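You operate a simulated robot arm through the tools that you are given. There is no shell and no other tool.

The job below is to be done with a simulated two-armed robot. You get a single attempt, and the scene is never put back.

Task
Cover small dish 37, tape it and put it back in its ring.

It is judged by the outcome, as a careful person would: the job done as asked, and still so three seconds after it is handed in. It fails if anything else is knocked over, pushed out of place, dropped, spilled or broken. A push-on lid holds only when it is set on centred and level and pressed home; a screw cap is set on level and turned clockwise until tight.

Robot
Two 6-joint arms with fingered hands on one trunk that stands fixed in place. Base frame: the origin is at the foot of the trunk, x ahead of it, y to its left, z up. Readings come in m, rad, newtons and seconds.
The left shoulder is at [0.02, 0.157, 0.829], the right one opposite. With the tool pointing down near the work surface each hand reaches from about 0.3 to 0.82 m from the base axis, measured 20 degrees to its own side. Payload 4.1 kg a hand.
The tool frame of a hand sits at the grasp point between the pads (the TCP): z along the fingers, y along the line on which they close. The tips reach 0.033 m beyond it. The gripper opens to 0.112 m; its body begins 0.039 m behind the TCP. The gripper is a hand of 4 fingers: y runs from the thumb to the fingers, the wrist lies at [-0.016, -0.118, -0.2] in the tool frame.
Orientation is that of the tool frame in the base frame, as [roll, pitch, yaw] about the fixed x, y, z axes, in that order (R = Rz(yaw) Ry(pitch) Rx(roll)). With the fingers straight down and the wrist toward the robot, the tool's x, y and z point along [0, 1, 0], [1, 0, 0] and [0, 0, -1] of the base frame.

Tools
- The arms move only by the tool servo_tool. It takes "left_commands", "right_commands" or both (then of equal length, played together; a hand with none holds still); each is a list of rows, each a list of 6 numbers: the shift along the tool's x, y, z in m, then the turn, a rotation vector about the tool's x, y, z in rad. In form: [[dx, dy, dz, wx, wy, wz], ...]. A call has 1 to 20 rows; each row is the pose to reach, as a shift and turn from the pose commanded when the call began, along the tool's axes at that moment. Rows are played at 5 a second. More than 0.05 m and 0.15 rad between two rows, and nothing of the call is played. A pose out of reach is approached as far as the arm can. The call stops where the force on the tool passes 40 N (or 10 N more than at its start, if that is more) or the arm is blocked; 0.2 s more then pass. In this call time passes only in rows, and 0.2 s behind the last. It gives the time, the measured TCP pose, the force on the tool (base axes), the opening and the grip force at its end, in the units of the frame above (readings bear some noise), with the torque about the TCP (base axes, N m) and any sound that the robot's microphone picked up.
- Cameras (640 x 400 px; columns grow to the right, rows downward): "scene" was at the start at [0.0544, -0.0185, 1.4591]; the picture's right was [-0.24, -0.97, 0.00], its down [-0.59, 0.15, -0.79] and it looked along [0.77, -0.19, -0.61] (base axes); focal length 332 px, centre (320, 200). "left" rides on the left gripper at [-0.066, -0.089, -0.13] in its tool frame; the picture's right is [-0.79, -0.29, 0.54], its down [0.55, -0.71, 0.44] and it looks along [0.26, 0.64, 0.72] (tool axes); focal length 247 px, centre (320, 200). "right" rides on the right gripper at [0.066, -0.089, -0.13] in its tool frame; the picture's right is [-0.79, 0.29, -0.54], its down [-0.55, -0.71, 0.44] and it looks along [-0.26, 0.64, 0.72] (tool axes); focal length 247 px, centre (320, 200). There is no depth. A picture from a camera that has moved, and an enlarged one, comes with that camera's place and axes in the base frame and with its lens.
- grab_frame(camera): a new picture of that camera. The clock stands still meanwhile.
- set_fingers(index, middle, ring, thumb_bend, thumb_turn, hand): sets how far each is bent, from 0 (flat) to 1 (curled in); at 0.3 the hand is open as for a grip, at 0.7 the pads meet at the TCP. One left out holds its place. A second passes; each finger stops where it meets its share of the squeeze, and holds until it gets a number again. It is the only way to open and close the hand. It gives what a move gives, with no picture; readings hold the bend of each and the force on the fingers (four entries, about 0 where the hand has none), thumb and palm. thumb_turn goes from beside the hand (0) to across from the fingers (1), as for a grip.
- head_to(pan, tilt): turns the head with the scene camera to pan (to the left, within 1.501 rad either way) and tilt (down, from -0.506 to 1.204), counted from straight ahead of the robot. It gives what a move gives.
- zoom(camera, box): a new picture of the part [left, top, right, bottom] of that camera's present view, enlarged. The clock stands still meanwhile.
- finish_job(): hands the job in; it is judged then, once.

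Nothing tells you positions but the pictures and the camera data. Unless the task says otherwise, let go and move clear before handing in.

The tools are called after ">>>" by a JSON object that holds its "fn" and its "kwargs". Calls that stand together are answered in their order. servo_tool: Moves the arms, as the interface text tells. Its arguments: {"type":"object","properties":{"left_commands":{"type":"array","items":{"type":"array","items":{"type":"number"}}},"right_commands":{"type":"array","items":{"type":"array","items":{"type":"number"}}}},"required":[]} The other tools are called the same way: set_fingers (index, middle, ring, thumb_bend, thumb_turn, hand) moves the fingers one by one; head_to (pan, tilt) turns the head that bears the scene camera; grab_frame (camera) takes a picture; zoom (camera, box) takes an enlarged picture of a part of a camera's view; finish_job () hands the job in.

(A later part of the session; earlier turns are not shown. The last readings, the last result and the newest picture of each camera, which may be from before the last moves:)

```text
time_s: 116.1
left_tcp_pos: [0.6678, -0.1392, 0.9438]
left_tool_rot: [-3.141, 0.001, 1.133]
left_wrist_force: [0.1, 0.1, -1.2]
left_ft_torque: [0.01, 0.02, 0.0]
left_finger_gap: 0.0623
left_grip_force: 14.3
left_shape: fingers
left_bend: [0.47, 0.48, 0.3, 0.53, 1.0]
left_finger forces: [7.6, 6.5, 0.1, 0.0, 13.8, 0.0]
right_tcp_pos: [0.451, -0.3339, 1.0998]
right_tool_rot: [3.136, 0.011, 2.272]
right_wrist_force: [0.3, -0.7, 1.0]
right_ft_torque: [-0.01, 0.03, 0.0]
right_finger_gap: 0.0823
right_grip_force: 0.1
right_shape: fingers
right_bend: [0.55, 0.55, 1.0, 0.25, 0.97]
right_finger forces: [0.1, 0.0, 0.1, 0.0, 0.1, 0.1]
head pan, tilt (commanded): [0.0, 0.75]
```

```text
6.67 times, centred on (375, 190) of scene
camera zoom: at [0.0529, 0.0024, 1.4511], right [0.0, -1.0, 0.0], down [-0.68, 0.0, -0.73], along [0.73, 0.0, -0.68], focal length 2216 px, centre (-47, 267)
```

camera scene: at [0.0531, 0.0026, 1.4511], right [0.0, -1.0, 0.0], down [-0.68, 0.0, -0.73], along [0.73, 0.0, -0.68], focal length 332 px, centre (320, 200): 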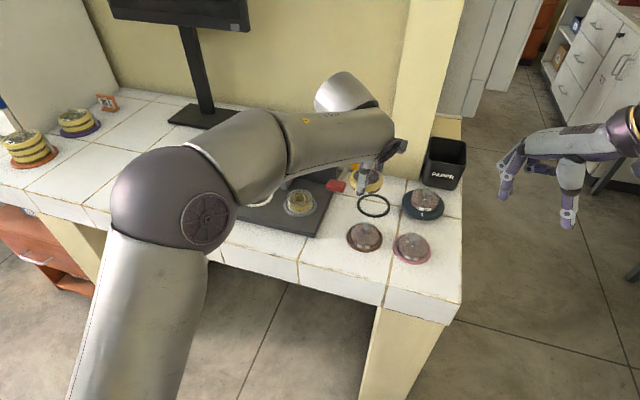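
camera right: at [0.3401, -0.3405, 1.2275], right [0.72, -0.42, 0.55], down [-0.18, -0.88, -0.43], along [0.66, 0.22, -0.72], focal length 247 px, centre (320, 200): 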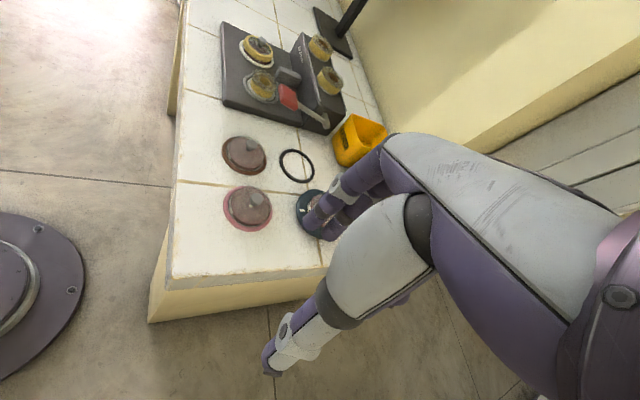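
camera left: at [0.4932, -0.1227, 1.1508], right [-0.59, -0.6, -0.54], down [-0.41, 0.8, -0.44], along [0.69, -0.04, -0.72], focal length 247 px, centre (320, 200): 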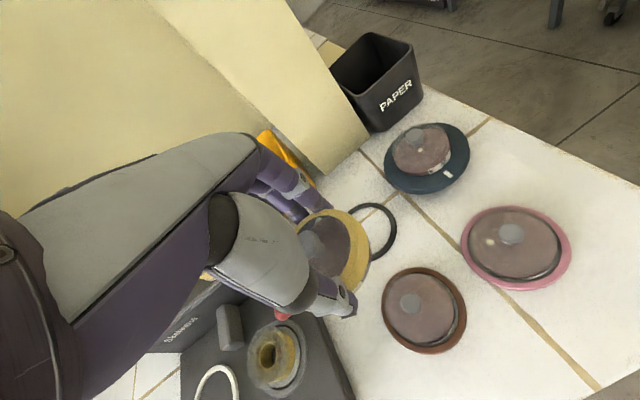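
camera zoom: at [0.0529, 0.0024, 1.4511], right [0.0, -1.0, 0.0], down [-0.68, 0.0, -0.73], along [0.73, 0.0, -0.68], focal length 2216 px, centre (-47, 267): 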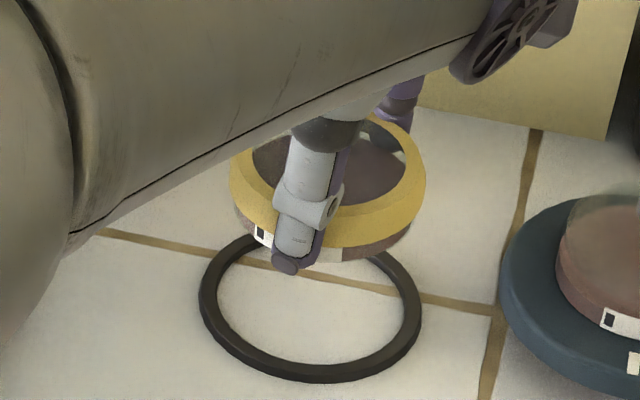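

By the close-up left view the dish should shift about 2.5 mm and 1.6 mm to be over its ring; the other views agree in direction. Applying that and lowering 28 mm for a closer check.

>>> {"fn": "servo_tool", "kwargs": {"left_commands": [[-0.0025, -0.0016, 0.0, 0, 0, 0], [-0.0025, -0.0016, 0.014, 0, 0, 0], [-0.0025, -0.0016, 0.028, 0, 0, 0]]}}

>>> {"fn": "zoom", "kwargs": {"camera": "left", "box": [280, 190, 400, 310]}}

>>> {"fn": "zoom", "kwargs": {"camera": "right", "box": [265, 120, 325, 180]}}

>>> {"fn": "zoom", "kwargs": {"camera": "scene", "box": [350, 170, 400, 220]}}

```text
time_s: 116.9
left_tcp_pos: [0.6647, -0.1402, 0.9157]
left_tool_rot: [-3.141, 0.002, 1.133]
left_wrist_force: [-0.1, -0.1, -0.8]
left_ft_torque: [0.01, -0.01, 0.0]
left_finger_gap: 0.0623
left_grip_force: 13.7
left_shape: fingers
left_bend: [0.47, 0.48, 0.3, 0.53, 1.0]
left_finger forces: [7.6, 6.6, 0.0, 0.1, 13.8, 0.1]
right_tcp_pos: [0.4518, -0.3336, 1.1003]
right_tool_rot: [3.136, 0.008, 2.274]
right_wrist_force: [0.2, -0.1, -1.4]
right_ft_torque: [-0.03, -0.02, -0.04]
right_finger_gap: 0.0823
right_grip_force: 0.0
right_shape: fingers
right_bend: [0.55, 0.55, 1.0, 0.25, 0.97]
right_finger forces: [0.0, 0.1, 0.0, 0.0, 0.0, 0.0]
head pan, tilt (commanded): [0.0, 0.75]
```

```text
3.33 times, centred on (340, 250) of left
camera zoom: at [0.5561, -0.1624, 1.0467], right [-0.59, -0.6, -0.54], down [-0.41, 0.8, -0.44], along [0.69, -0.04, -0.72], focal length 823 px, centre (253, 33)
```

zoom: 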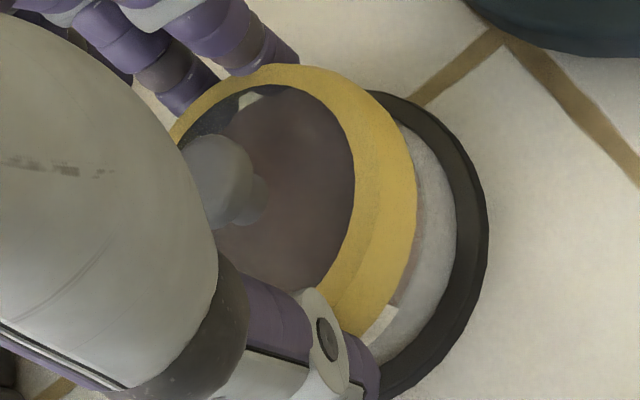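

```text
6.67 times, centred on (295, 150) of right
camera zoom: at [0.3401, -0.3406, 1.2275], right [0.72, -0.42, 0.55], down [-0.18, -0.88, -0.43], along [0.66, 0.22, -0.72], focal length 1646 px, centre (487, 533)
```

zoom: 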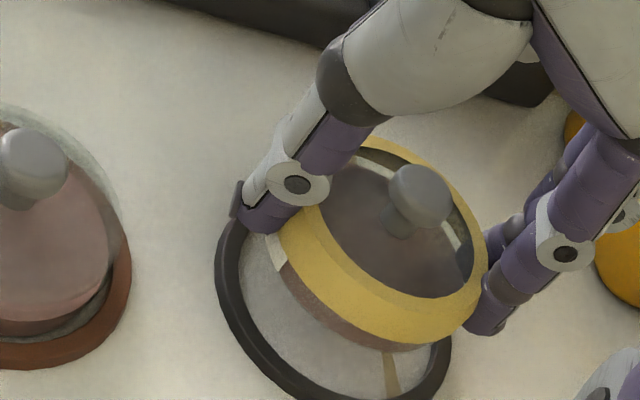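

```text
8.00 times, centred on (375, 195) of scene
camera zoom: at [0.0531, 0.0022, 1.4511], right [0.0, -1.0, 0.0], down [-0.68, 0.0, -0.73], along [0.73, 0.0, -0.68], focal length 2659 px, centre (-120, 240)
```

zoom: 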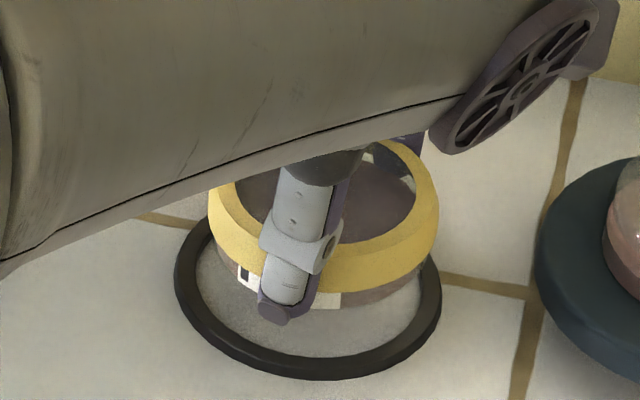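

Alignment over the black ring is now within about 1 mm in all views. Lowering in steps with force checks.

>>> {"fn": "servo_tool", "kwargs": {"left_commands": [[0, -0.0005, 0.004, 0, 0, 0], [0, -0.0005, 0.008, 0, 0, 0], [0, -0.0005, 0.011, 0, 0, 0]]}}

>>> {"fn": "zoom", "kwargs": {"camera": "right", "box": [265, 130, 325, 190]}}

>>> {"fn": "zoom", "kwargs": {"camera": "scene", "box": [350, 170, 400, 220]}}

>>> {"fn": "zoom", "kwargs": {"camera": "left", "box": [280, 190, 400, 310]}}

```text
time_s: 117.7
left_tcp_pos: [0.6633, -0.1398, 0.906]
left_tool_rot: [3.141, 0.001, 1.135]
left_wrist_force: [-0.3, -0.6, -1.9]
left_ft_torque: [-0.01, 0.0, -0.02]
left_finger_gap: 0.0625
left_grip_force: 13.6
left_shape: fingers
left_bend: [0.47, 0.48, 0.3, 0.53, 1.0]
left_finger forces: [7.5, 6.4, 0.1, 0.0, 13.8, 0.1]
right_tcp_pos: [0.4513, -0.3329, 1.1006]
right_tool_rot: [3.137, 0.01, 2.272]
right_wrist_force: [0.2, -0.1, 0.6]
right_ft_torque: [-0.01, -0.01, 0.01]
right_finger_gap: 0.0824
right_grip_force: 0.0
right_shape: fingers
right_bend: [0.55, 0.55, 1.0, 0.25, 0.97]
right_finger forces: [0.1, 0.0, 0.0, 0.1, 0.1, 0.1]
head pan, tilt (commanded): [0.0, 0.75]
```

```text
6.67 times, centred on (295, 160) of right
camera zoom: at [0.3401, -0.3406, 1.2275], right [0.72, -0.42, 0.55], down [-0.18, -0.88, -0.43], along [0.66, 0.22, -0.72], focal length 1646 px, centre (487, 467)
```

zoom: 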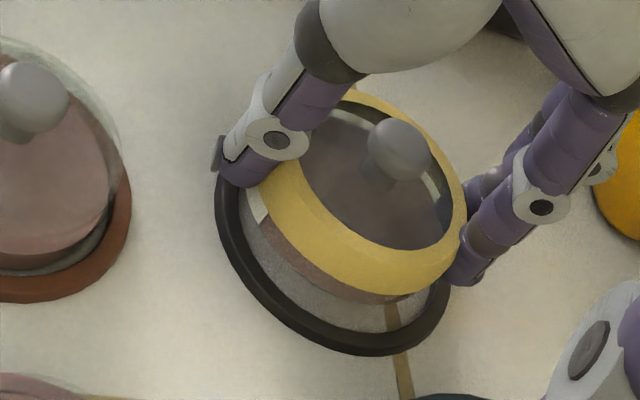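

```text
8.00 times, centred on (375, 195) of scene
camera zoom: at [0.0532, 0.0022, 1.4511], right [0.0, -1.0, 0.0], down [-0.68, 0.0, -0.73], along [0.73, 0.0, -0.68], focal length 2659 px, centre (-120, 240)
```

zoom: 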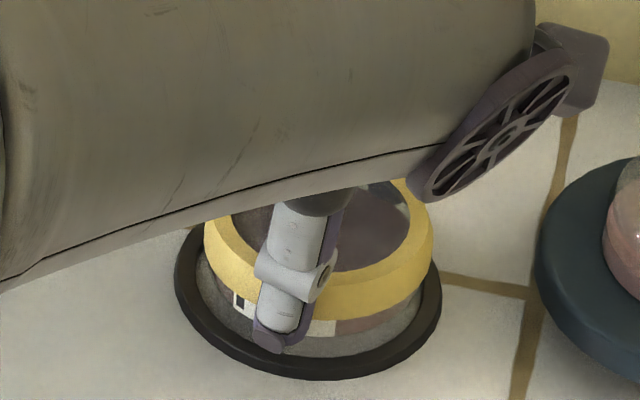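

```text
3.33 times, centred on (340, 250) of left
camera zoom: at [0.5555, -0.162, 1.0355], right [-0.59, -0.6, -0.54], down [-0.41, 0.8, -0.44], along [0.69, -0.04, -0.72], focal length 823 px, centre (253, 33)
```

zoom: 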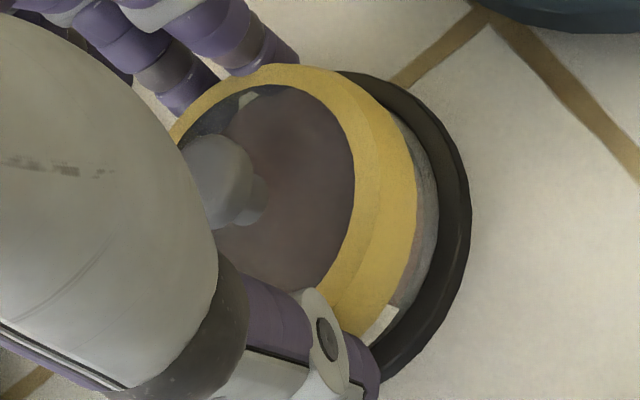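

Forces are clean and the dish is centred within about 1 mm. Lowering into the ring.

>>> {"fn": "servo_tool", "kwargs": {"left_commands": [[0.0008, 0.0004, 0.003, 0, 0, 0], [0.001, 0.0005, 0.006, 0, 0, 0]]}}

>>> {"fn": "zoom", "kwargs": {"camera": "right", "box": [265, 130, 325, 190]}}

>>> {"fn": "zoom", "kwargs": {"camera": "scene", "box": [350, 170, 400, 220]}}

```text
time_s: 118.3
left_tcp_pos: [0.6644, -0.1395, 0.8986]
left_tool_rot: [-3.141, 0.002, 1.135]
left_wrist_force: [3.1, -1.0, -2.6]
left_ft_torque: [-0.01, -0.14, -0.02]
left_finger_gap: 0.0621
left_grip_force: 14.1
left_shape: fingers
left_bend: [0.47, 0.48, 0.3, 0.53, 1.0]
left_finger forces: [8.2, 7.5, 0.0, 0.1, 12.7, 0.1]
right_tcp_pos: [0.4518, -0.3334, 1.0994]
right_tool_rot: [3.137, 0.009, 2.274]
right_wrist_force: [0.1, 0.4, 0.5]
right_ft_torque: [0.0, 0.01, 0.02]
right_finger_gap: 0.0824
right_grip_force: 0.2
right_shape: fingers
right_bend: [0.55, 0.55, 1.0, 0.25, 0.97]
right_finger forces: [0.1, 0.0, 0.0, 0.0, 0.1, 0.0]
head pan, tilt (commanded): [0.0, 0.75]
```

```text
6.67 times, centred on (295, 160) of right
camera zoom: at [0.3402, -0.3406, 1.2275], right [0.72, -0.42, 0.55], down [-0.18, -0.88, -0.43], along [0.66, 0.22, -0.72], focal length 1646 px, centre (487, 467)
```

zoom: 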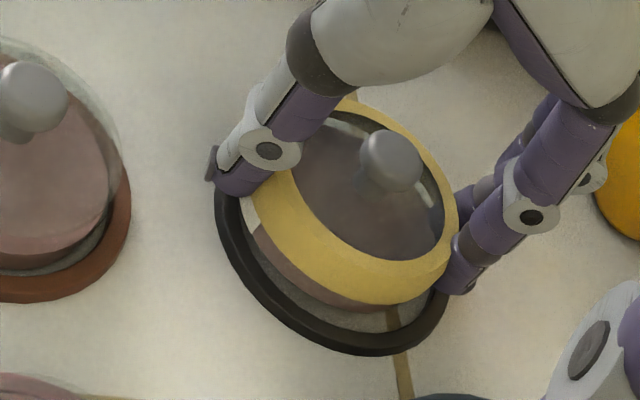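

```text
8.00 times, centred on (375, 195) of scene
camera zoom: at [0.0533, 0.0022, 1.451], right [0.0, -1.0, 0.0], down [-0.68, 0.0, -0.73], along [0.73, 0.0, -0.68], focal length 2659 px, centre (-120, 240)
```

zoom: 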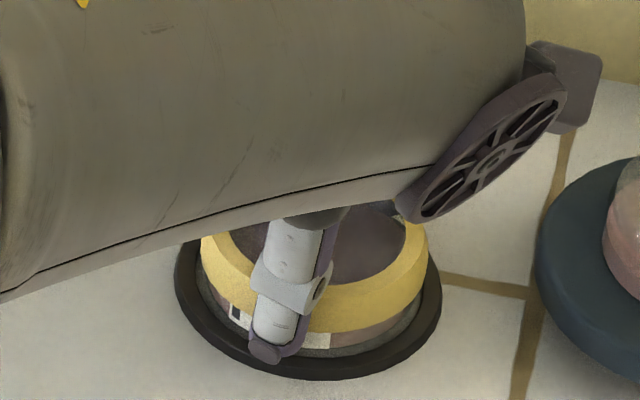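

The ring now draws the dish forward (about 3 N), so it's a couple of millimetres near of centre. I'll shift 2 mm forward and keep lowering.

>>> {"fn": "servo_tool", "kwargs": {"left_commands": [[0, 0.0012, 0, 0, 0, 0], [0, 0.0024, 0, 0, 0, 0]]}}

>>> {"fn": "zoom", "kwargs": {"camera": "scene", "box": [350, 170, 400, 220]}}

```text
time_s: 118.9
left_tcp_pos: [0.6662, -0.1404, 0.8988]
left_tool_rot: [-3.141, 0.0, 1.134]
left_wrist_force: [2.0, -0.5, -2.4]
left_ft_torque: [0.0, -0.1, -0.02]
left_finger_gap: 0.0623
left_grip_force: 14.1
left_shape: fingers
left_bend: [0.47, 0.48, 0.3, 0.53, 1.0]
left_finger forces: [8.0, 7.5, 0.0, 0.0, 12.8, 0.0]
right_tcp_pos: [0.4503, -0.3341, 1.101]
right_tool_rot: [3.137, 0.007, 2.272]
right_wrist_force: [0.0, 0.3, -0.2]
right_ft_torque: [0.01, -0.01, 0.03]
right_finger_gap: 0.0823
right_grip_force: 0.1
right_shape: fingers
right_bend: [0.55, 0.55, 1.0, 0.25, 0.97]
right_finger forces: [0.0, 0.0, 0.1, 0.0, 0.0, 0.0]
head pan, tilt (commanded): [0.0, 0.75]
```

```text
8.00 times, centred on (375, 195) of scene
camera zoom: at [0.0533, 0.0022, 1.451], right [0.0, -1.0, 0.0], down [-0.68, 0.0, -0.73], along [0.73, 0.0, -0.68], focal length 2659 px, centre (-120, 240)
```

zoom: 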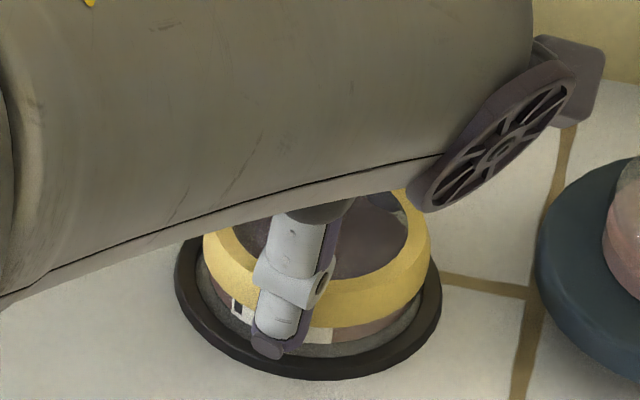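

>>> {"fn": "servo_tool", "kwargs": {"left_commands": [[0.0004, 0.0008, 0.001, 0, 0, 0], [0.0006, 0.0012, 0.0025, 0, 0, 0]]}}

>>> {"fn": "zoom", "kwargs": {"camera": "right", "box": [270, 140, 320, 190]}}

>>> {"fn": "zoom", "kwargs": {"camera": "scene", "box": [352, 178, 396, 218]}}

>>> {"fn": "zoom", "kwargs": {"camera": "left", "box": [280, 190, 400, 310]}}

```text
time_s: 119.5
left_tcp_pos: [0.6682, -0.141, 0.8957]
left_tool_rot: [-3.14, 0.001, 1.136]
left_wrist_force: [1.7, -0.2, -3.2]
left_ft_torque: [0.0, -0.04, 0.02]
left_finger_gap: 0.0624
left_grip_force: 13.9
left_shape: fingers
left_bend: [0.47, 0.48, 0.3, 0.53, 1.0]
left_finger forces: [7.8, 7.2, 0.0, 0.1, 13.2, 0.0]
right_tcp_pos: [0.4516, -0.3345, 1.0994]
right_tool_rot: [3.137, 0.01, 2.273]
right_wrist_force: [0.8, -0.6, 1.4]
right_ft_torque: [0.0, -0.03, -0.03]
right_finger_gap: 0.0825
right_grip_force: 0.1
right_shape: fingers
right_bend: [0.55, 0.55, 1.0, 0.25, 0.97]
right_finger forces: [0.0, 0.1, 0.0, 0.1, 0.1, 0.0]
head pan, tilt (commanded): [0.0, 0.75]
```

```text
8.00 times, centred on (295, 165) of right
camera zoom: at [0.3402, -0.3406, 1.2275], right [0.72, -0.42, 0.55], down [-0.18, -0.88, -0.43], along [0.66, 0.22, -0.72], focal length 1976 px, centre (520, 480)
```

zoom: 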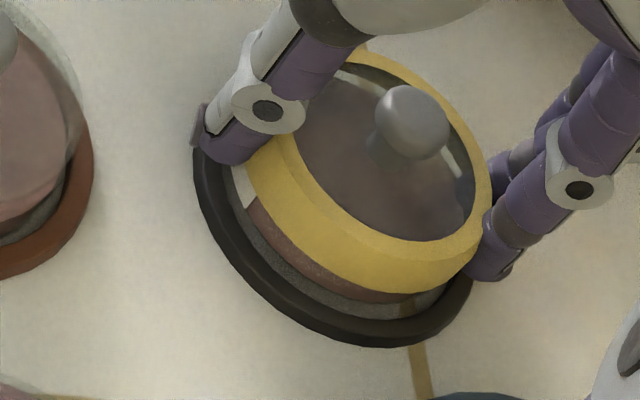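

```text
10.00 times, centred on (374, 198) of scene
camera zoom: at [0.0533, 0.0022, 1.451], right [0.0, -1.0, 0.0], down [-0.68, 0.0, -0.73], along [0.73, 0.0, -0.68], focal length 3324 px, centre (-220, 220)
```

zoom: 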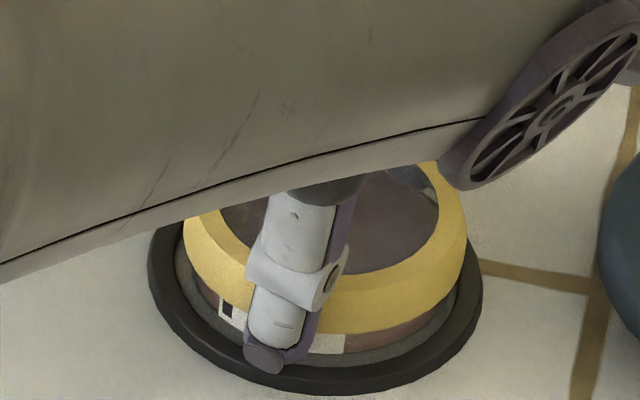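

```text
3.33 times, centred on (340, 250) of left
camera zoom: at [0.5601, -0.163, 1.0267], right [-0.59, -0.6, -0.54], down [-0.41, 0.8, -0.43], along [0.69, -0.04, -0.72], focal length 823 px, centre (253, 33)
```

zoom: 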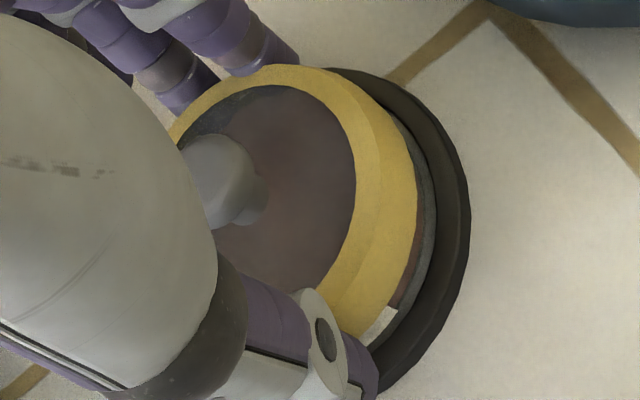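

Nearly seated: lateral pull is fading, and no contact upward yet. Lowering the last 2–3 mm.

>>> {"fn": "servo_tool", "kwargs": {"left_commands": [[0.0, 0.0006, 0.0012, 0, 0, 0], [0.0, 0.0008, 0.0025, 0, 0, 0]]}}

>>> {"fn": "zoom", "kwargs": {"camera": "right", "box": [270, 140, 320, 190]}}

>>> {"fn": "zoom", "kwargs": {"camera": "scene", "box": [352, 178, 396, 218]}}

```text
time_s: 120.1
left_tcp_pos: [0.6682, -0.142, 0.8935]
left_tool_rot: [3.141, -0.001, 1.136]
left_wrist_force: [0.8, 1.1, -4.6]
left_ft_torque: [0.02, -0.06, -0.03]
left_finger_gap: 0.0624
left_grip_force: 14.7
left_shape: fingers
left_bend: [0.47, 0.48, 0.3, 0.53, 1.0]
left_finger forces: [7.7, 7.1, 0.0, 0.0, 13.5, 0.0]
right_tcp_pos: [0.4516, -0.334, 1.0993]
right_tool_rot: [3.137, 0.009, 2.272]
right_wrist_force: [-0.7, -0.3, -0.1]
right_ft_torque: [0.0, 0.01, 0.0]
right_finger_gap: 0.0826
right_grip_force: 0.2
right_shape: fingers
right_bend: [0.55, 0.55, 1.0, 0.25, 0.97]
right_finger forces: [0.0, 0.0, 0.0, 0.1, 0.1, 0.0]
head pan, tilt (commanded): [0.0, 0.75]
```

```text
8.00 times, centred on (295, 165) of right
camera zoom: at [0.3402, -0.3406, 1.2275], right [0.72, -0.42, 0.55], down [-0.18, -0.88, -0.43], along [0.66, 0.22, -0.72], focal length 1976 px, centre (520, 480)
```

zoom: 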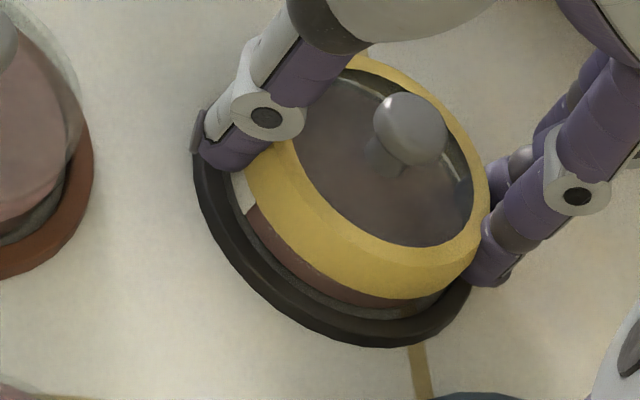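

```text
10.00 times, centred on (374, 198) of scene
camera zoom: at [0.0533, 0.0022, 1.451], right [0.0, -1.0, 0.0], down [-0.68, 0.0, -0.73], along [0.73, 0.0, -0.68], focal length 3324 px, centre (-220, 220)
```

zoom: 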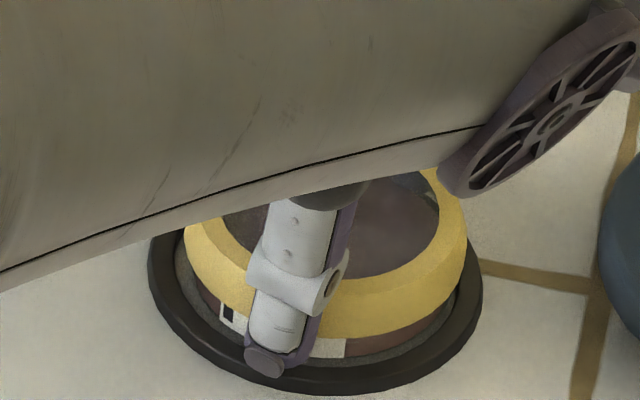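

>>> {"fn": "servo_tool", "kwargs": {"left_commands": [[0.0, 0.0, 0.001, 0, 0, 0], [0.0, 0.0, 0.002, 0, 0, 0]]}}

>>> {"fn": "zoom", "kwargs": {"camera": "right", "box": [270, 140, 320, 190]}}

```text
time_s: 120.7
left_tcp_pos: [0.6689, -0.142, 0.8928]
left_tool_rot: [3.14, 0.0, 1.134]
left_wrist_force: [0.7, -0.2, -0.1]
left_ft_torque: [-0.03, -0.12, -0.02]
left_finger_gap: 0.0625
left_grip_force: 15.9
left_shape: fingers
left_bend: [0.47, 0.48, 0.3, 0.53, 1.0]
left_finger forces: [7.6, 10.0, 0.1, 0.1, 13.6, 0.1]
right_tcp_pos: [0.4519, -0.3342, 1.0993]
right_tool_rot: [3.136, 0.008, 2.272]
right_wrist_force: [0.2, 0.2, 0.7]
right_ft_torque: [-0.01, -0.02, 0.0]
right_finger_gap: 0.0824
right_grip_force: 0.1
right_shape: fingers
right_bend: [0.55, 0.55, 1.0, 0.25, 0.97]
right_finger forces: [0.0, 0.0, 0.1, 0.1, 0.0, 0.1]
head pan, tilt (commanded): [0.0, 0.75]
```

```text
8.00 times, centred on (295, 165) of right
camera zoom: at [0.3401, -0.3406, 1.2275], right [0.72, -0.42, 0.55], down [-0.18, -0.88, -0.43], along [0.66, 0.22, -0.72], focal length 1976 px, centre (520, 480)
```

zoom: 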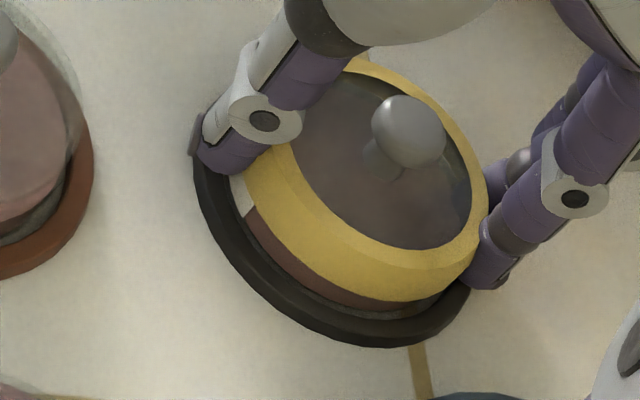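

Contact is starting (the downward pull is now balanced). One more millimetre, then release.

>>> {"fn": "servo_tool", "kwargs": {"left_commands": [[0.0, 0.0, 0.001, 0, 0, 0]]}}

>>> {"fn": "set_fingers", "kwargs": {"hand": "left", "index": 0.42, "middle": 0.42, "thumb_bend": 0.46}}

>>> {"fn": "zoom", "kwargs": {"camera": "right", "box": [270, 140, 320, 190]}}

>>> {"fn": "zoom", "kwargs": {"camera": "left", "box": [280, 190, 400, 310]}}

```text
time_s: 121.1
left_tcp_pos: [0.6687, -0.1421, 0.8924]
left_tool_rot: [3.141, 0.001, 1.134]
left_wrist_force: [-0.9, -0.5, 4.0]
left_ft_torque: [-0.05, -0.27, 0.01]
left_finger_gap: 0.0622
left_grip_force: 18.0
left_shape: fingers
left_bend: [0.47, 0.48, 0.3, 0.53, 1.0]
left_finger forces: [7.5, 14.5, 0.0, 0.1, 14.5, 0.0]
right_tcp_pos: [0.4507, -0.3326, 1.0999]
right_tool_rot: [3.135, 0.009, 2.273]
right_wrist_force: [-1.1, -0.5, 0.3]
right_ft_torque: [-0.01, 0.02, 0.02]
right_finger_gap: 0.0825
right_grip_force: 0.1
right_shape: fingers
right_bend: [0.55, 0.55, 1.0, 0.25, 0.97]
right_finger forces: [0.1, 0.0, 0.0, 0.1, 0.1, 0.0]
head pan, tilt (commanded): [0.0, 0.75]
```

```text
time_s: 122.1
left_tcp_pos: [0.669, -0.141, 0.8913]
left_tool_rot: [-3.141, 0.0, 1.135]
left_wrist_force: [-0.1, -0.3, 0.5]
left_ft_torque: [-0.02, 0.05, 0.04]
left_finger_gap: 0.0742
left_grip_force: 0.1
left_shape: fingers
left_bend: [0.42, 0.42, 0.3, 0.46, 1.0]
left_finger forces: [0.1, 0.1, 0.0, 0.1, 0.1, 0.0]
right_tcp_pos: [0.4513, -0.3332, 1.0996]
right_tool_rot: [3.137, 0.01, 2.274]
right_wrist_force: [0.4, -0.6, -0.9]
right_ft_torque: [-0.02, 0.01, 0.0]
right_finger_gap: 0.0823
right_grip_force: 0.2
right_shape: fingers
right_bend: [0.55, 0.55, 1.0, 0.25, 0.97]
right_finger forces: [0.1, 0.0, 0.1, 0.0, 0.1, 0.1]
head pan, tilt (commanded): [0.0, 0.75]
```

```text
8.00 times, centred on (295, 165) of right
camera zoom: at [0.3401, -0.3406, 1.2275], right [0.72, -0.42, 0.55], down [-0.18, -0.88, -0.43], along [0.66, 0.22, -0.72], focal length 1976 px, centre (520, 480)
```

zoom: 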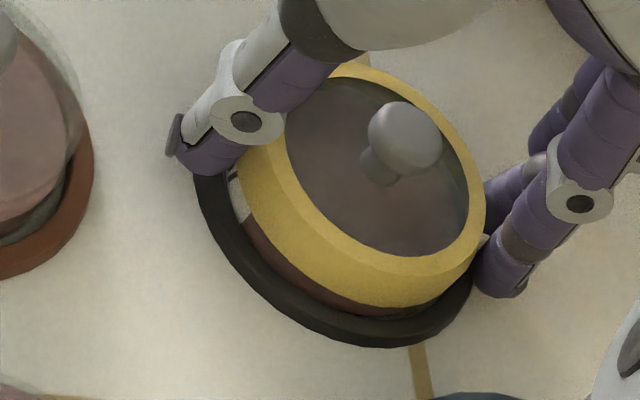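

```text
3.33 times, centred on (340, 250) of left
camera zoom: at [0.5608, -0.1633, 1.0217], right [-0.59, -0.6, -0.54], down [-0.41, 0.8, -0.44], along [0.69, -0.04, -0.72], focal length 823 px, centre (253, 33)
```

zoom: 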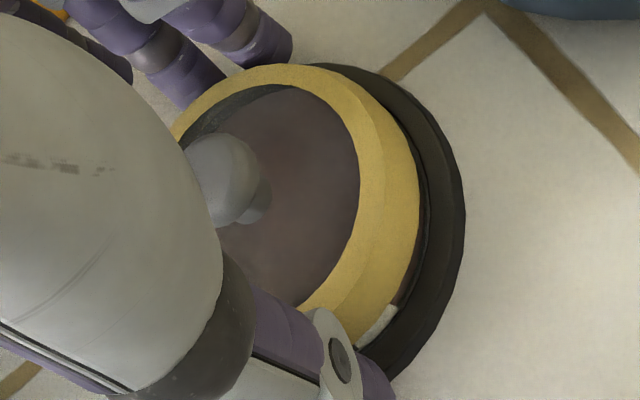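

Released cleanly with no snap. Opening wider and raising the hand.

>>> {"fn": "set_fingers", "kwargs": {"hand": "left", "index": 0.36, "middle": 0.36, "thumb_bend": 0.39}}

>>> {"fn": "servo_tool", "kwargs": {"left_commands": [[0, 0, -0.008, 0, 0, 0], [0, 0, -0.025, 0, 0, 0], [0, 0, -0.05, 0, 0, 0], [0, 0, -0.08, 0, 0, 0]]}}

>>> {"fn": "zoom", "kwargs": {"camera": "right", "box": [270, 140, 320, 190]}}

>>> {"fn": "zoom", "kwargs": {"camera": "left", "box": [280, 200, 440, 330]}}

>>> {"fn": "zoom", "kwargs": {"camera": "scene", "box": [350, 170, 400, 220]}}

```text
time_s: 123.1
left_tcp_pos: [0.6689, -0.1415, 0.8915]
left_tool_rot: [3.142, 0.002, 1.136]
left_wrist_force: [-0.1, 0.5, -0.2]
left_ft_torque: [0.0, 0.02, -0.03]
left_finger_gap: 0.0919
left_grip_force: 0.1
left_shape: fingers
left_bend: [0.36, 0.36, 0.3, 0.39, 0.99]
left_finger forces: [0.0, 0.0, 0.0, 0.0, 0.0, 0.0]
right_tcp_pos: [0.4512, -0.333, 1.1005]
right_tool_rot: [3.136, 0.009, 2.271]
right_wrist_force: [0.7, -0.1, 1.0]
right_ft_torque: [0.04, -0.02, 0.0]
right_finger_gap: 0.0825
right_grip_force: 0.0
right_shape: fingers
right_bend: [0.55, 0.55, 1.0, 0.25, 0.97]
right_finger forces: [0.0, 0.0, 0.1, 0.0, 0.1, 0.1]
head pan, tilt (commanded): [0.0, 0.75]
```

```text
time_s: 124.1
left_tcp_pos: [0.669, -0.1408, 0.9713]
left_tool_rot: [3.141, 0.0, 1.135]
left_wrist_force: [0.7, 0.2, -0.1]
left_ft_torque: [-0.01, 0.03, 0.0]
left_finger_gap: 0.0923
left_grip_force: 0.0
left_shape: fingers
left_bend: [0.36, 0.36, 0.3, 0.39, 0.99]
left_finger forces: [0.0, 0.1, 0.0, 0.0, 0.1, 0.0]
right_tcp_pos: [0.4513, -0.333, 1.0984]
right_tool_rot: [3.136, 0.008, 2.273]
right_wrist_force: [0.6, 0.0, 1.6]
right_ft_torque: [0.01, 0.03, 0.01]
right_finger_gap: 0.0825
right_grip_force: 0.1
right_shape: fingers
right_bend: [0.55, 0.55, 1.0, 0.25, 0.97]
right_finger forces: [0.0, 0.0, 0.1, 0.0, 0.0, 0.1]
head pan, tilt (commanded): [0.0, 0.75]
```

```text
8.00 times, centred on (295, 165) of right
camera zoom: at [0.3402, -0.3405, 1.2275], right [0.72, -0.42, 0.55], down [-0.18, -0.88, -0.43], along [0.66, 0.22, -0.72], focal length 1976 px, centre (520, 480)
```

zoom: 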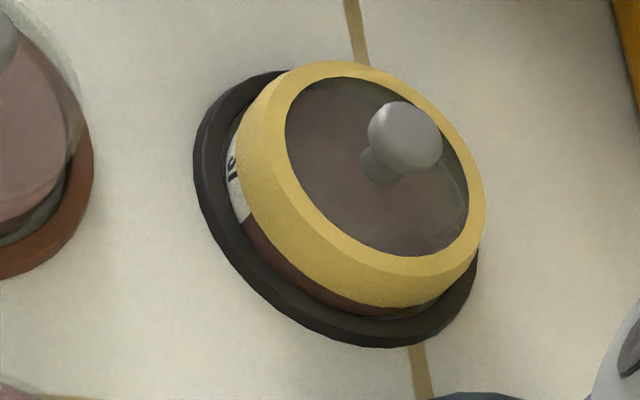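

```text
3.08 times, centred on (360, 265) of left
camera zoom: at [0.561, -0.1632, 1.1017], right [-0.6, -0.6, -0.54], down [-0.41, 0.8, -0.43], along [0.69, -0.04, -0.72], focal length 760 px, centre (197, 0)
```

zoom: 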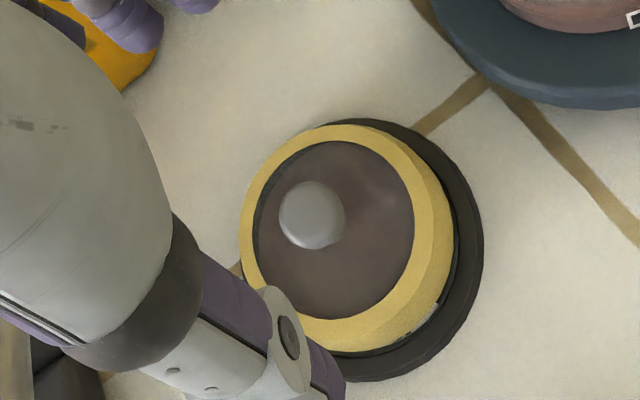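

```text
8.00 times, centred on (375, 195) of scene
camera zoom: at [0.0533, 0.0022, 1.451], right [0.0, -1.0, 0.0], down [-0.68, 0.0, -0.73], along [0.73, 0.0, -0.68], focal length 2659 px, centre (-120, 240)
```

zoom: 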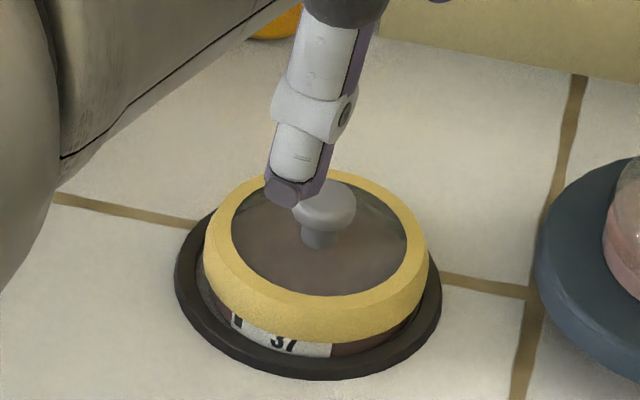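

The taped dish 37 sits back in its black ring. I'll move the left arm out of the way for an unobstructed inspection.

>>> {"fn": "servo_tool", "kwargs": {"left_commands": [[0, 0, -0.03, 0, 0, 0], [0.006, -0.03, -0.055, 0, 0, 0], [0.02, -0.06, -0.08, 0, 0, 0], [0.045, -0.09, -0.1, 0, 0, 0], [0.077, -0.12, -0.115, 0, 0, 0], [0.11, -0.15, -0.13, 0, 0, 0], [0.145, -0.18, -0.14, 0, 0, 0], [0.18, -0.21, -0.15, 0, 0, 0]]}}

>>> {"fn": "grab_frame", "kwargs": {"camera": "scene"}}

>>> {"fn": "zoom", "kwargs": {"camera": "scene", "box": [350, 175, 400, 215]}}

>>> {"fn": "zoom", "kwargs": {"camera": "right", "box": [275, 145, 320, 185]}}

>>> {"fn": "grab_frame", "kwargs": {"camera": "left"}}

```text
time_s: 125.9
left_tcp_pos: [0.5543, 0.1098, 1.1229]
left_tool_rot: [-3.138, 0.0, 1.135]
left_wrist_force: [0.3, -1.2, -0.5]
left_ft_torque: [0.04, 0.02, 0.0]
left_finger_gap: 0.0919
left_grip_force: 0.1
left_shape: fingers
left_bend: [0.36, 0.36, 0.3, 0.39, 0.99]
left_finger forces: [0.0, 0.0, 0.0, 0.0, 0.1, 0.1]
right_tcp_pos: [0.4509, -0.3342, 1.0996]
right_tool_rot: [3.137, 0.009, 2.272]
right_wrist_force: [-0.2, -0.5, 0.6]
right_ft_torque: [0.05, 0.02, 0.02]
right_finger_gap: 0.0827
right_grip_force: 0.1
right_shape: fingers
right_bend: [0.55, 0.55, 1.0, 0.25, 0.97]
right_finger forces: [0.0, 0.0, 0.0, 0.1, 0.0, 0.1]
head pan, tilt (commanded): [0.0, 0.75]
```

```text
taken
camera scene: at [0.0534, 0.0017, 1.451], right [0.0, -1.0, 0.0], down [-0.68, 0.0, -0.73], along [0.73, 0.0, -0.68], focal length 332 px, centre (320, 200)
```

scene: 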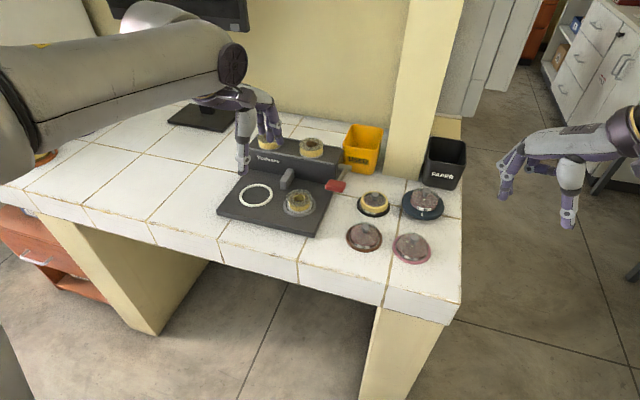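

```text
10.00 times, centred on (375, 195) of scene
camera zoom: at [0.0534, 0.0017, 1.451], right [0.0, -1.0, 0.0], down [-0.68, 0.0, -0.73], along [0.73, 0.0, -0.68], focal length 3324 px, centre (-230, 250)
```

zoom: 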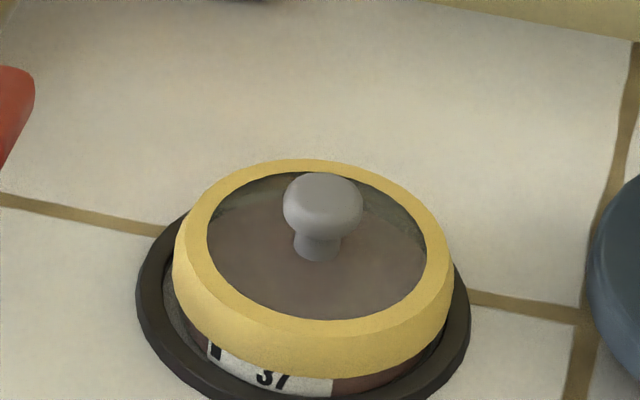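

```text
10.00 times, centred on (298, 165) of right
camera zoom: at [0.3403, -0.3411, 1.2273], right [0.72, -0.42, 0.55], down [-0.18, -0.88, -0.44], along [0.66, 0.22, -0.72], focal length 2470 px, centre (545, 550)
```

zoom: 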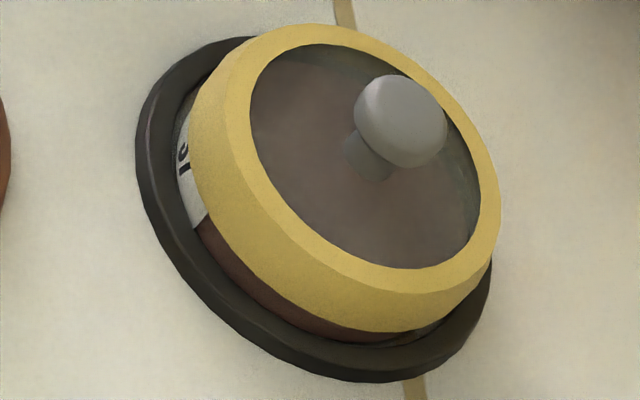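

```text
taken
camera left: at [0.4464, 0.0877, 1.2523], right [-0.6, -0.6, -0.54], down [-0.41, 0.8, -0.43], along [0.69, -0.04, -0.72], focal length 247 px, centre (320, 200)
```

left: 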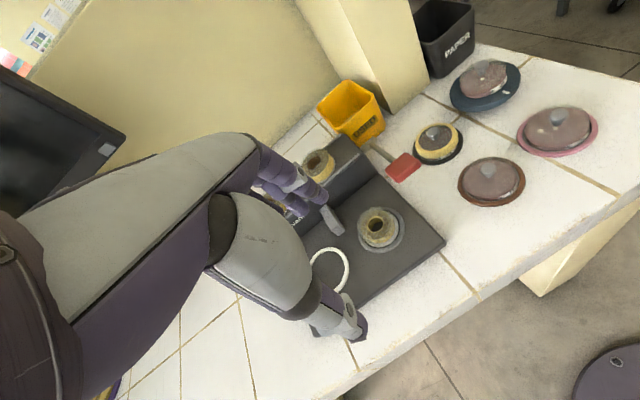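

The dish is in its ring, level, with the band intact and the ring unmoved. I'll zoom right in on the lid and band to verify the lid is fully down.

>>> {"fn": "zoom", "kwargs": {"camera": "scene", "box": [358, 186, 392, 216]}}

>>> {"fn": "zoom", "kwargs": {"camera": "left", "box": [410, 115, 470, 170]}}

>>> {"fn": "zoom", "kwargs": {"camera": "left", "box": [280, 130, 460, 290]}}

>>> {"fn": "zoom", "kwargs": {"camera": "scene", "box": [205, 110, 475, 270]}}

```text
13.33 times, centred on (375, 201) of scene
camera zoom: at [0.0534, 0.0017, 1.451], right [0.0, -1.0, 0.0], down [-0.68, 0.0, -0.73], along [0.73, 0.0, -0.68], focal length 4432 px, centre (-413, 187)
```

zoom: 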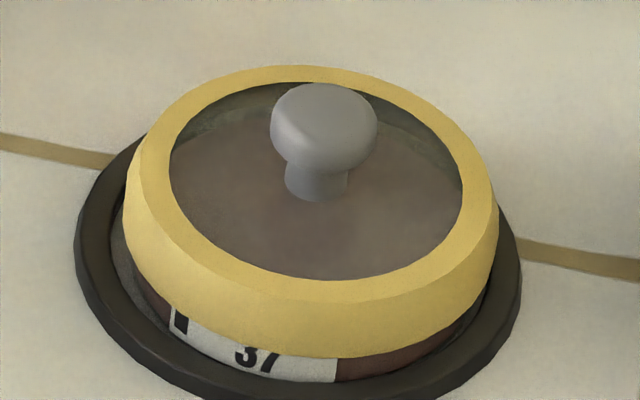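

```text
7.27 times, centred on (440, 142) of left
camera zoom: at [0.4464, 0.0877, 1.2523], right [-0.6, -0.6, -0.54], down [-0.41, 0.8, -0.43], along [0.69, -0.04, -0.72], focal length 1796 px, centre (-553, 618)
```

zoom: 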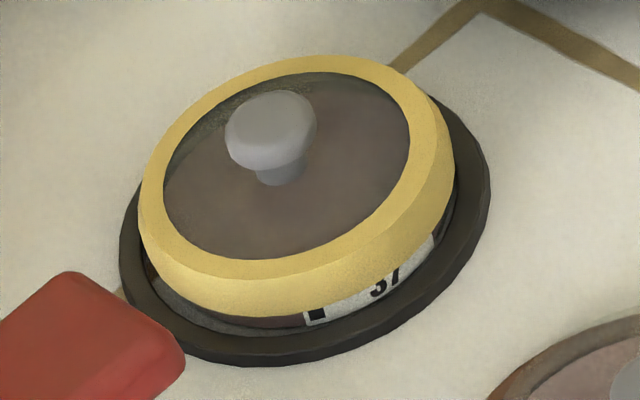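

```text
2.50 times, centred on (370, 210) of left
camera zoom: at [0.4464, 0.0877, 1.2523], right [-0.6, -0.6, -0.54], down [-0.41, 0.8, -0.43], along [0.69, -0.04, -0.72], focal length 617 px, centre (195, 175)
```

zoom: 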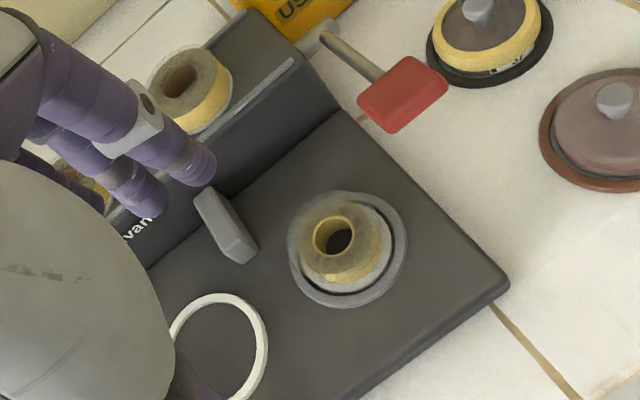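

```text
2.37 times, centred on (340, 190) of scene
camera zoom: at [0.0534, 0.0017, 1.451], right [0.0, -1.0, 0.0], down [-0.68, 0.0, -0.73], along [0.73, 0.0, -0.68], focal length 788 px, centre (273, 224)
```

zoom: 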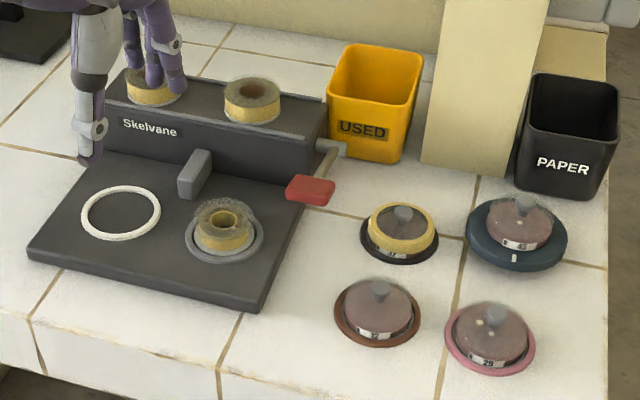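

Everything looks right: lid under the tape's lip, dish in its ring, other items untouched. For certainty I'll park the left arm and give the lid one last gentle press with the right thumb.

>>> {"fn": "servo_tool", "kwargs": {"left_commands": [[0.0141, -0.0361, -0.012, 0, 0, 0], [0.0281, -0.0722, -0.024, 0, 0, 0], [0.0422, -0.1084, -0.036, 0, 0, 0], [0.0562, -0.1445, -0.048, 0, 0, 0], [0.0703, -0.1806, -0.06, 0, 0, 0]]}}

>>> {"fn": "set_fingers", "kwargs": {"hand": "right", "index": 1.0, "middle": 1.0, "ring": 1.0, "thumb_bend": 0.55, "thumb_turn": 1.0}}

>>> {"fn": "servo_tool", "kwargs": {"right_commands": [[0.0014, 0.0407, 0, 0, 0, 0], [0.0028, 0.0814, 0, 0, 0, 0], [0.0042, 0.122, 0.01, 0, 0, 0], [0.0056, 0.1627, 0.02, 0, 0, 0], [0.0069, 0.2034, 0.04, 0, 0, 0], [0.0083, 0.2441, 0.06, 0, 0, 0], [0.0097, 0.2847, 0.085, 0, 0, 0], [0.0111, 0.3254, 0.11, 0, 0, 0]]}}

>>> {"fn": "zoom", "kwargs": {"camera": "right", "box": [200, 180, 360, 340]}}

>>> {"fn": "zoom", "kwargs": {"camera": "scene", "box": [340, 130, 420, 220]}}

>>> {"fn": "grab_frame", "kwargs": {"camera": "left"}}

```text
time_s: 127.1
left_tcp_pos: [0.4209, 0.2509, 1.1815]
left_tool_rot: [-3.142, -0.001, 1.134]
left_wrist_force: [0.9, -1.1, -0.1]
left_ft_torque: [0.05, 0.05, 0.02]
left_finger_gap: 0.0921
left_grip_force: 0.0
left_shape: fingers
left_bend: [0.36, 0.36, 0.3, 0.39, 0.99]
left_finger forces: [0.1, 0.0, 0.0, 0.0, 0.1, 0.1]
right_tcp_pos: [0.4506, -0.3327, 1.1009]
right_tool_rot: [3.137, 0.01, 2.273]
right_wrist_force: [0.2, -0.6, -0.4]
right_ft_torque: [0.04, 0.03, 0.03]
right_finger_gap: 0.0825
right_grip_force: 0.0
right_shape: fingers
right_bend: [0.55, 0.55, 1.0, 0.25, 0.97]
right_finger forces: [0.0, 0.0, 0.1, 0.1, 0.0, 0.1]
head pan, tilt (commanded): [0.0, 0.75]
```

```text
time_s: 128.1
left_tcp_pos: [0.4198, 0.2502, 1.1828]
left_tool_rot: [3.142, -0.001, 1.133]
left_wrist_force: [0.3, 1.2, 0.2]
left_ft_torque: [-0.01, 0.04, -0.01]
left_finger_gap: 0.0923
left_grip_force: 0.0
left_shape: fingers
left_bend: [0.36, 0.36, 0.3, 0.39, 0.99]
left_finger forces: [0.0, 0.0, 0.0, 0.1, 0.0, 0.0]
right_tcp_pos: [0.4518, -0.3338, 1.0997]
right_tool_rot: [3.136, 0.009, 2.274]
right_wrist_force: [0.1, 0.2, -0.1]
right_ft_torque: [-0.01, 0.0, 0.0]
right_finger_gap: 0.0406
right_grip_force: 0.0
right_shape: fingers
right_bend: [0.99, 1.0, 1.0, 0.54, 1.0]
right_finger forces: [0.0, 0.0, 0.1, 0.1, 0.0, 0.1]
head pan, tilt (commanded): [0.0, 0.75]
```

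```text
time_s: 129.9
left_tcp_pos: [0.4196, 0.2494, 1.1838]
left_tool_rot: [3.141, 0.0, 1.134]
left_wrist_force: [0.1, -1.0, 0.4]
left_ft_torque: [0.0, 0.0, 0.01]
left_finger_gap: 0.092
left_grip_force: 0.1
left_shape: fingers
left_bend: [0.36, 0.36, 0.3, 0.39, 0.99]
left_finger forces: [0.0, 0.0, 0.0, 0.1, 0.1, 0.0]
right_tcp_pos: [0.6966, -0.1164, 0.9945]
right_tool_rot: [3.134, 0.009, 2.27]
right_wrist_force: [0.5, -0.8, 1.0]
right_ft_torque: [0.03, -0.05, 0.02]
right_finger_gap: 0.0414
right_grip_force: 0.0
right_shape: fingers
right_bend: [1.0, 1.0, 1.0, 0.54, 1.0]
right_finger forces: [0.0, 0.1, 0.0, 0.1, 0.0, 0.1]
head pan, tilt (commanded): [0.0, 0.75]
```

```text
2.50 times, centred on (280, 260) of right
camera zoom: at [0.5845, -0.1231, 1.1209], right [0.72, -0.42, 0.55], down [-0.18, -0.88, -0.44], along [0.67, 0.22, -0.71], focal length 617 px, centre (420, 50)
```

zoom: 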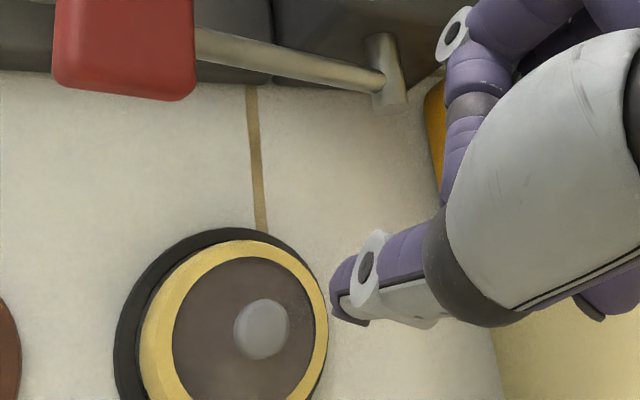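

```text
4.44 times, centred on (380, 175) of scene
camera zoom: at [0.0526, 0.0018, 1.4511], right [0.0, -1.0, 0.0], down [-0.68, 0.0, -0.73], along [0.73, 0.0, -0.68], focal length 1477 px, centre (53, 311)
```

zoom: 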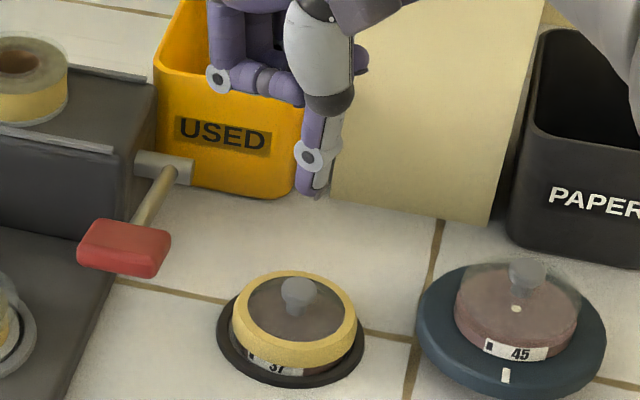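

```text
taken
camera left: at [0.3121, 0.2275, 1.3126], right [-0.59, -0.6, -0.54], down [-0.41, 0.8, -0.44], along [0.69, -0.04, -0.72], focal length 247 px, centre (320, 200)
```

left: 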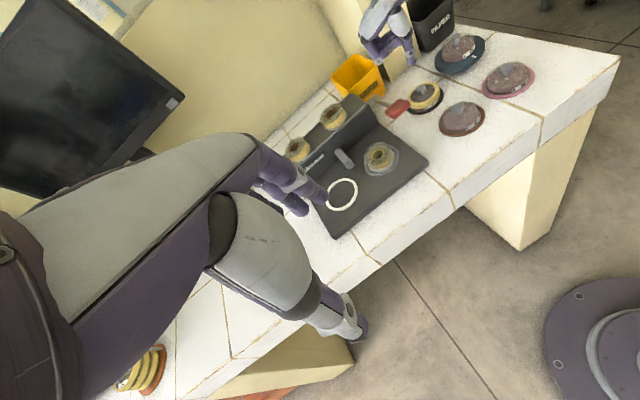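

>>> {"fn": "servo_tool", "kwargs": {"right_commands": [[0.0012, -0.0026, 0.025, 0, 0, 0], [0.0012, -0.0026, 0.05, 0, 0, 0], [0.0012, -0.0026, 0.062, 0, 0, 0]]}}

>>> {"fn": "zoom", "kwargs": {"camera": "scene", "box": [350, 160, 400, 215]}}

>>> {"fn": "zoom", "kwargs": {"camera": "left", "box": [400, 65, 450, 115]}}

```text
time_s: 130.7
left_tcp_pos: [0.4208, 0.2497, 1.1828]
left_tool_rot: [-3.142, -0.002, 1.135]
left_wrist_force: [-0.2, 1.0, 0.1]
left_ft_torque: [0.03, -0.02, -0.05]
left_finger_gap: 0.0921
left_grip_force: 0.2
left_shape: fingers
left_bend: [0.36, 0.36, 0.3, 0.39, 0.99]
left_finger forces: [0.1, 0.1, 0.1, 0.1, 0.1, 0.0]
right_tcp_pos: [0.6925, -0.1168, 0.9303]
right_tool_rot: [3.136, 0.01, 2.272]
right_wrist_force: [-0.5, -0.8, -0.3]
right_ft_torque: [0.03, 0.01, 0.03]
right_finger_gap: 0.0416
right_grip_force: 0.0
right_shape: fingers
right_bend: [1.0, 1.0, 1.0, 0.54, 1.0]
right_finger forces: [0.1, 0.0, 0.1, 0.0, 0.0, 0.0]
head pan, tilt (commanded): [0.0, 0.75]
```

```text
7.27 times, centred on (375, 188) of scene
camera zoom: at [0.0531, 0.0022, 1.4511], right [0.0, -1.0, 0.0], down [-0.68, 0.0, -0.73], along [0.73, 0.0, -0.68], focal length 2418 px, centre (-80, 291)
```

zoom: 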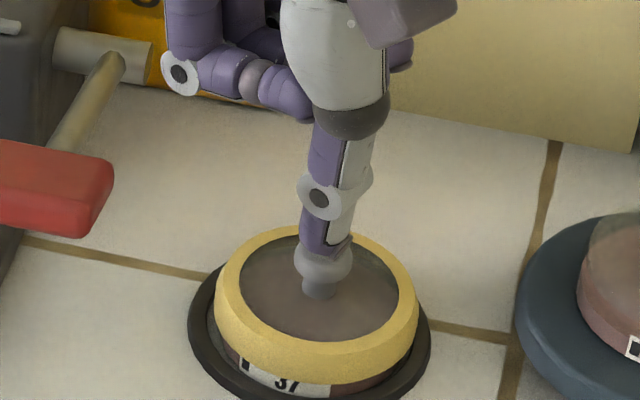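

```text
8.00 times, centred on (425, 90) of left
camera zoom: at [0.3126, 0.2279, 1.3124], right [-0.59, -0.6, -0.54], down [-0.41, 0.8, -0.44], along [0.69, -0.04, -0.72], focal length 1976 px, centre (-520, 1080)
```

zoom: 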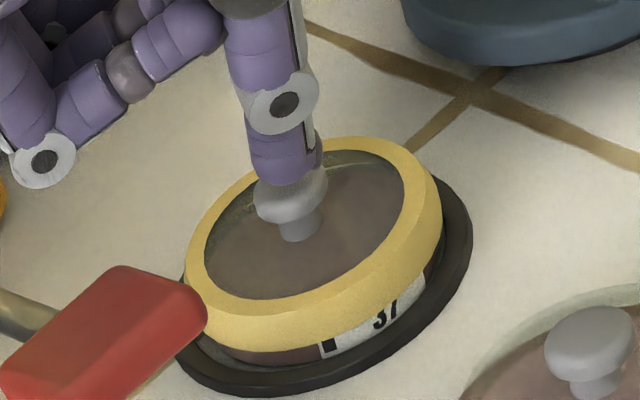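

The thumb is centred on the knob. A gentle press in 1 mm steps.

>>> {"fn": "servo_tool", "kwargs": {"right_commands": [[0, 0, 0.002, 0, 0, 0], [0, 0, 0.004, 0, 0, 0], [0, 0, 0.006, 0, 0, 0]]}}

```text
time_s: 131.5
left_tcp_pos: [0.4202, 0.2514, 1.1817]
left_tool_rot: [-3.141, 0.0, 1.134]
left_wrist_force: [-0.1, -0.5, -0.1]
left_ft_torque: [0.02, -0.03, 0.0]
left_finger_gap: 0.092
left_grip_force: 0.1
left_shape: fingers
left_bend: [0.36, 0.36, 0.3, 0.39, 0.99]
left_finger forces: [0.0, 0.0, 0.0, 0.0, 0.0, 0.1]
right_tcp_pos: [0.6939, -0.1159, 0.9268]
right_tool_rot: [3.132, 0.01, 2.271]
right_wrist_force: [-0.5, 0.5, 7.1]
right_ft_torque: [-0.18, 0.25, -0.06]
right_finger_gap: 0.0416
right_grip_force: 4.0
right_shape: fingers
right_bend: [1.0, 1.0, 1.0, 0.54, 1.0]
right_finger forces: [0.0, 0.1, 0.0, 0.0, 7.5, 0.1]
head pan, tilt (commanded): [0.0, 0.75]
```

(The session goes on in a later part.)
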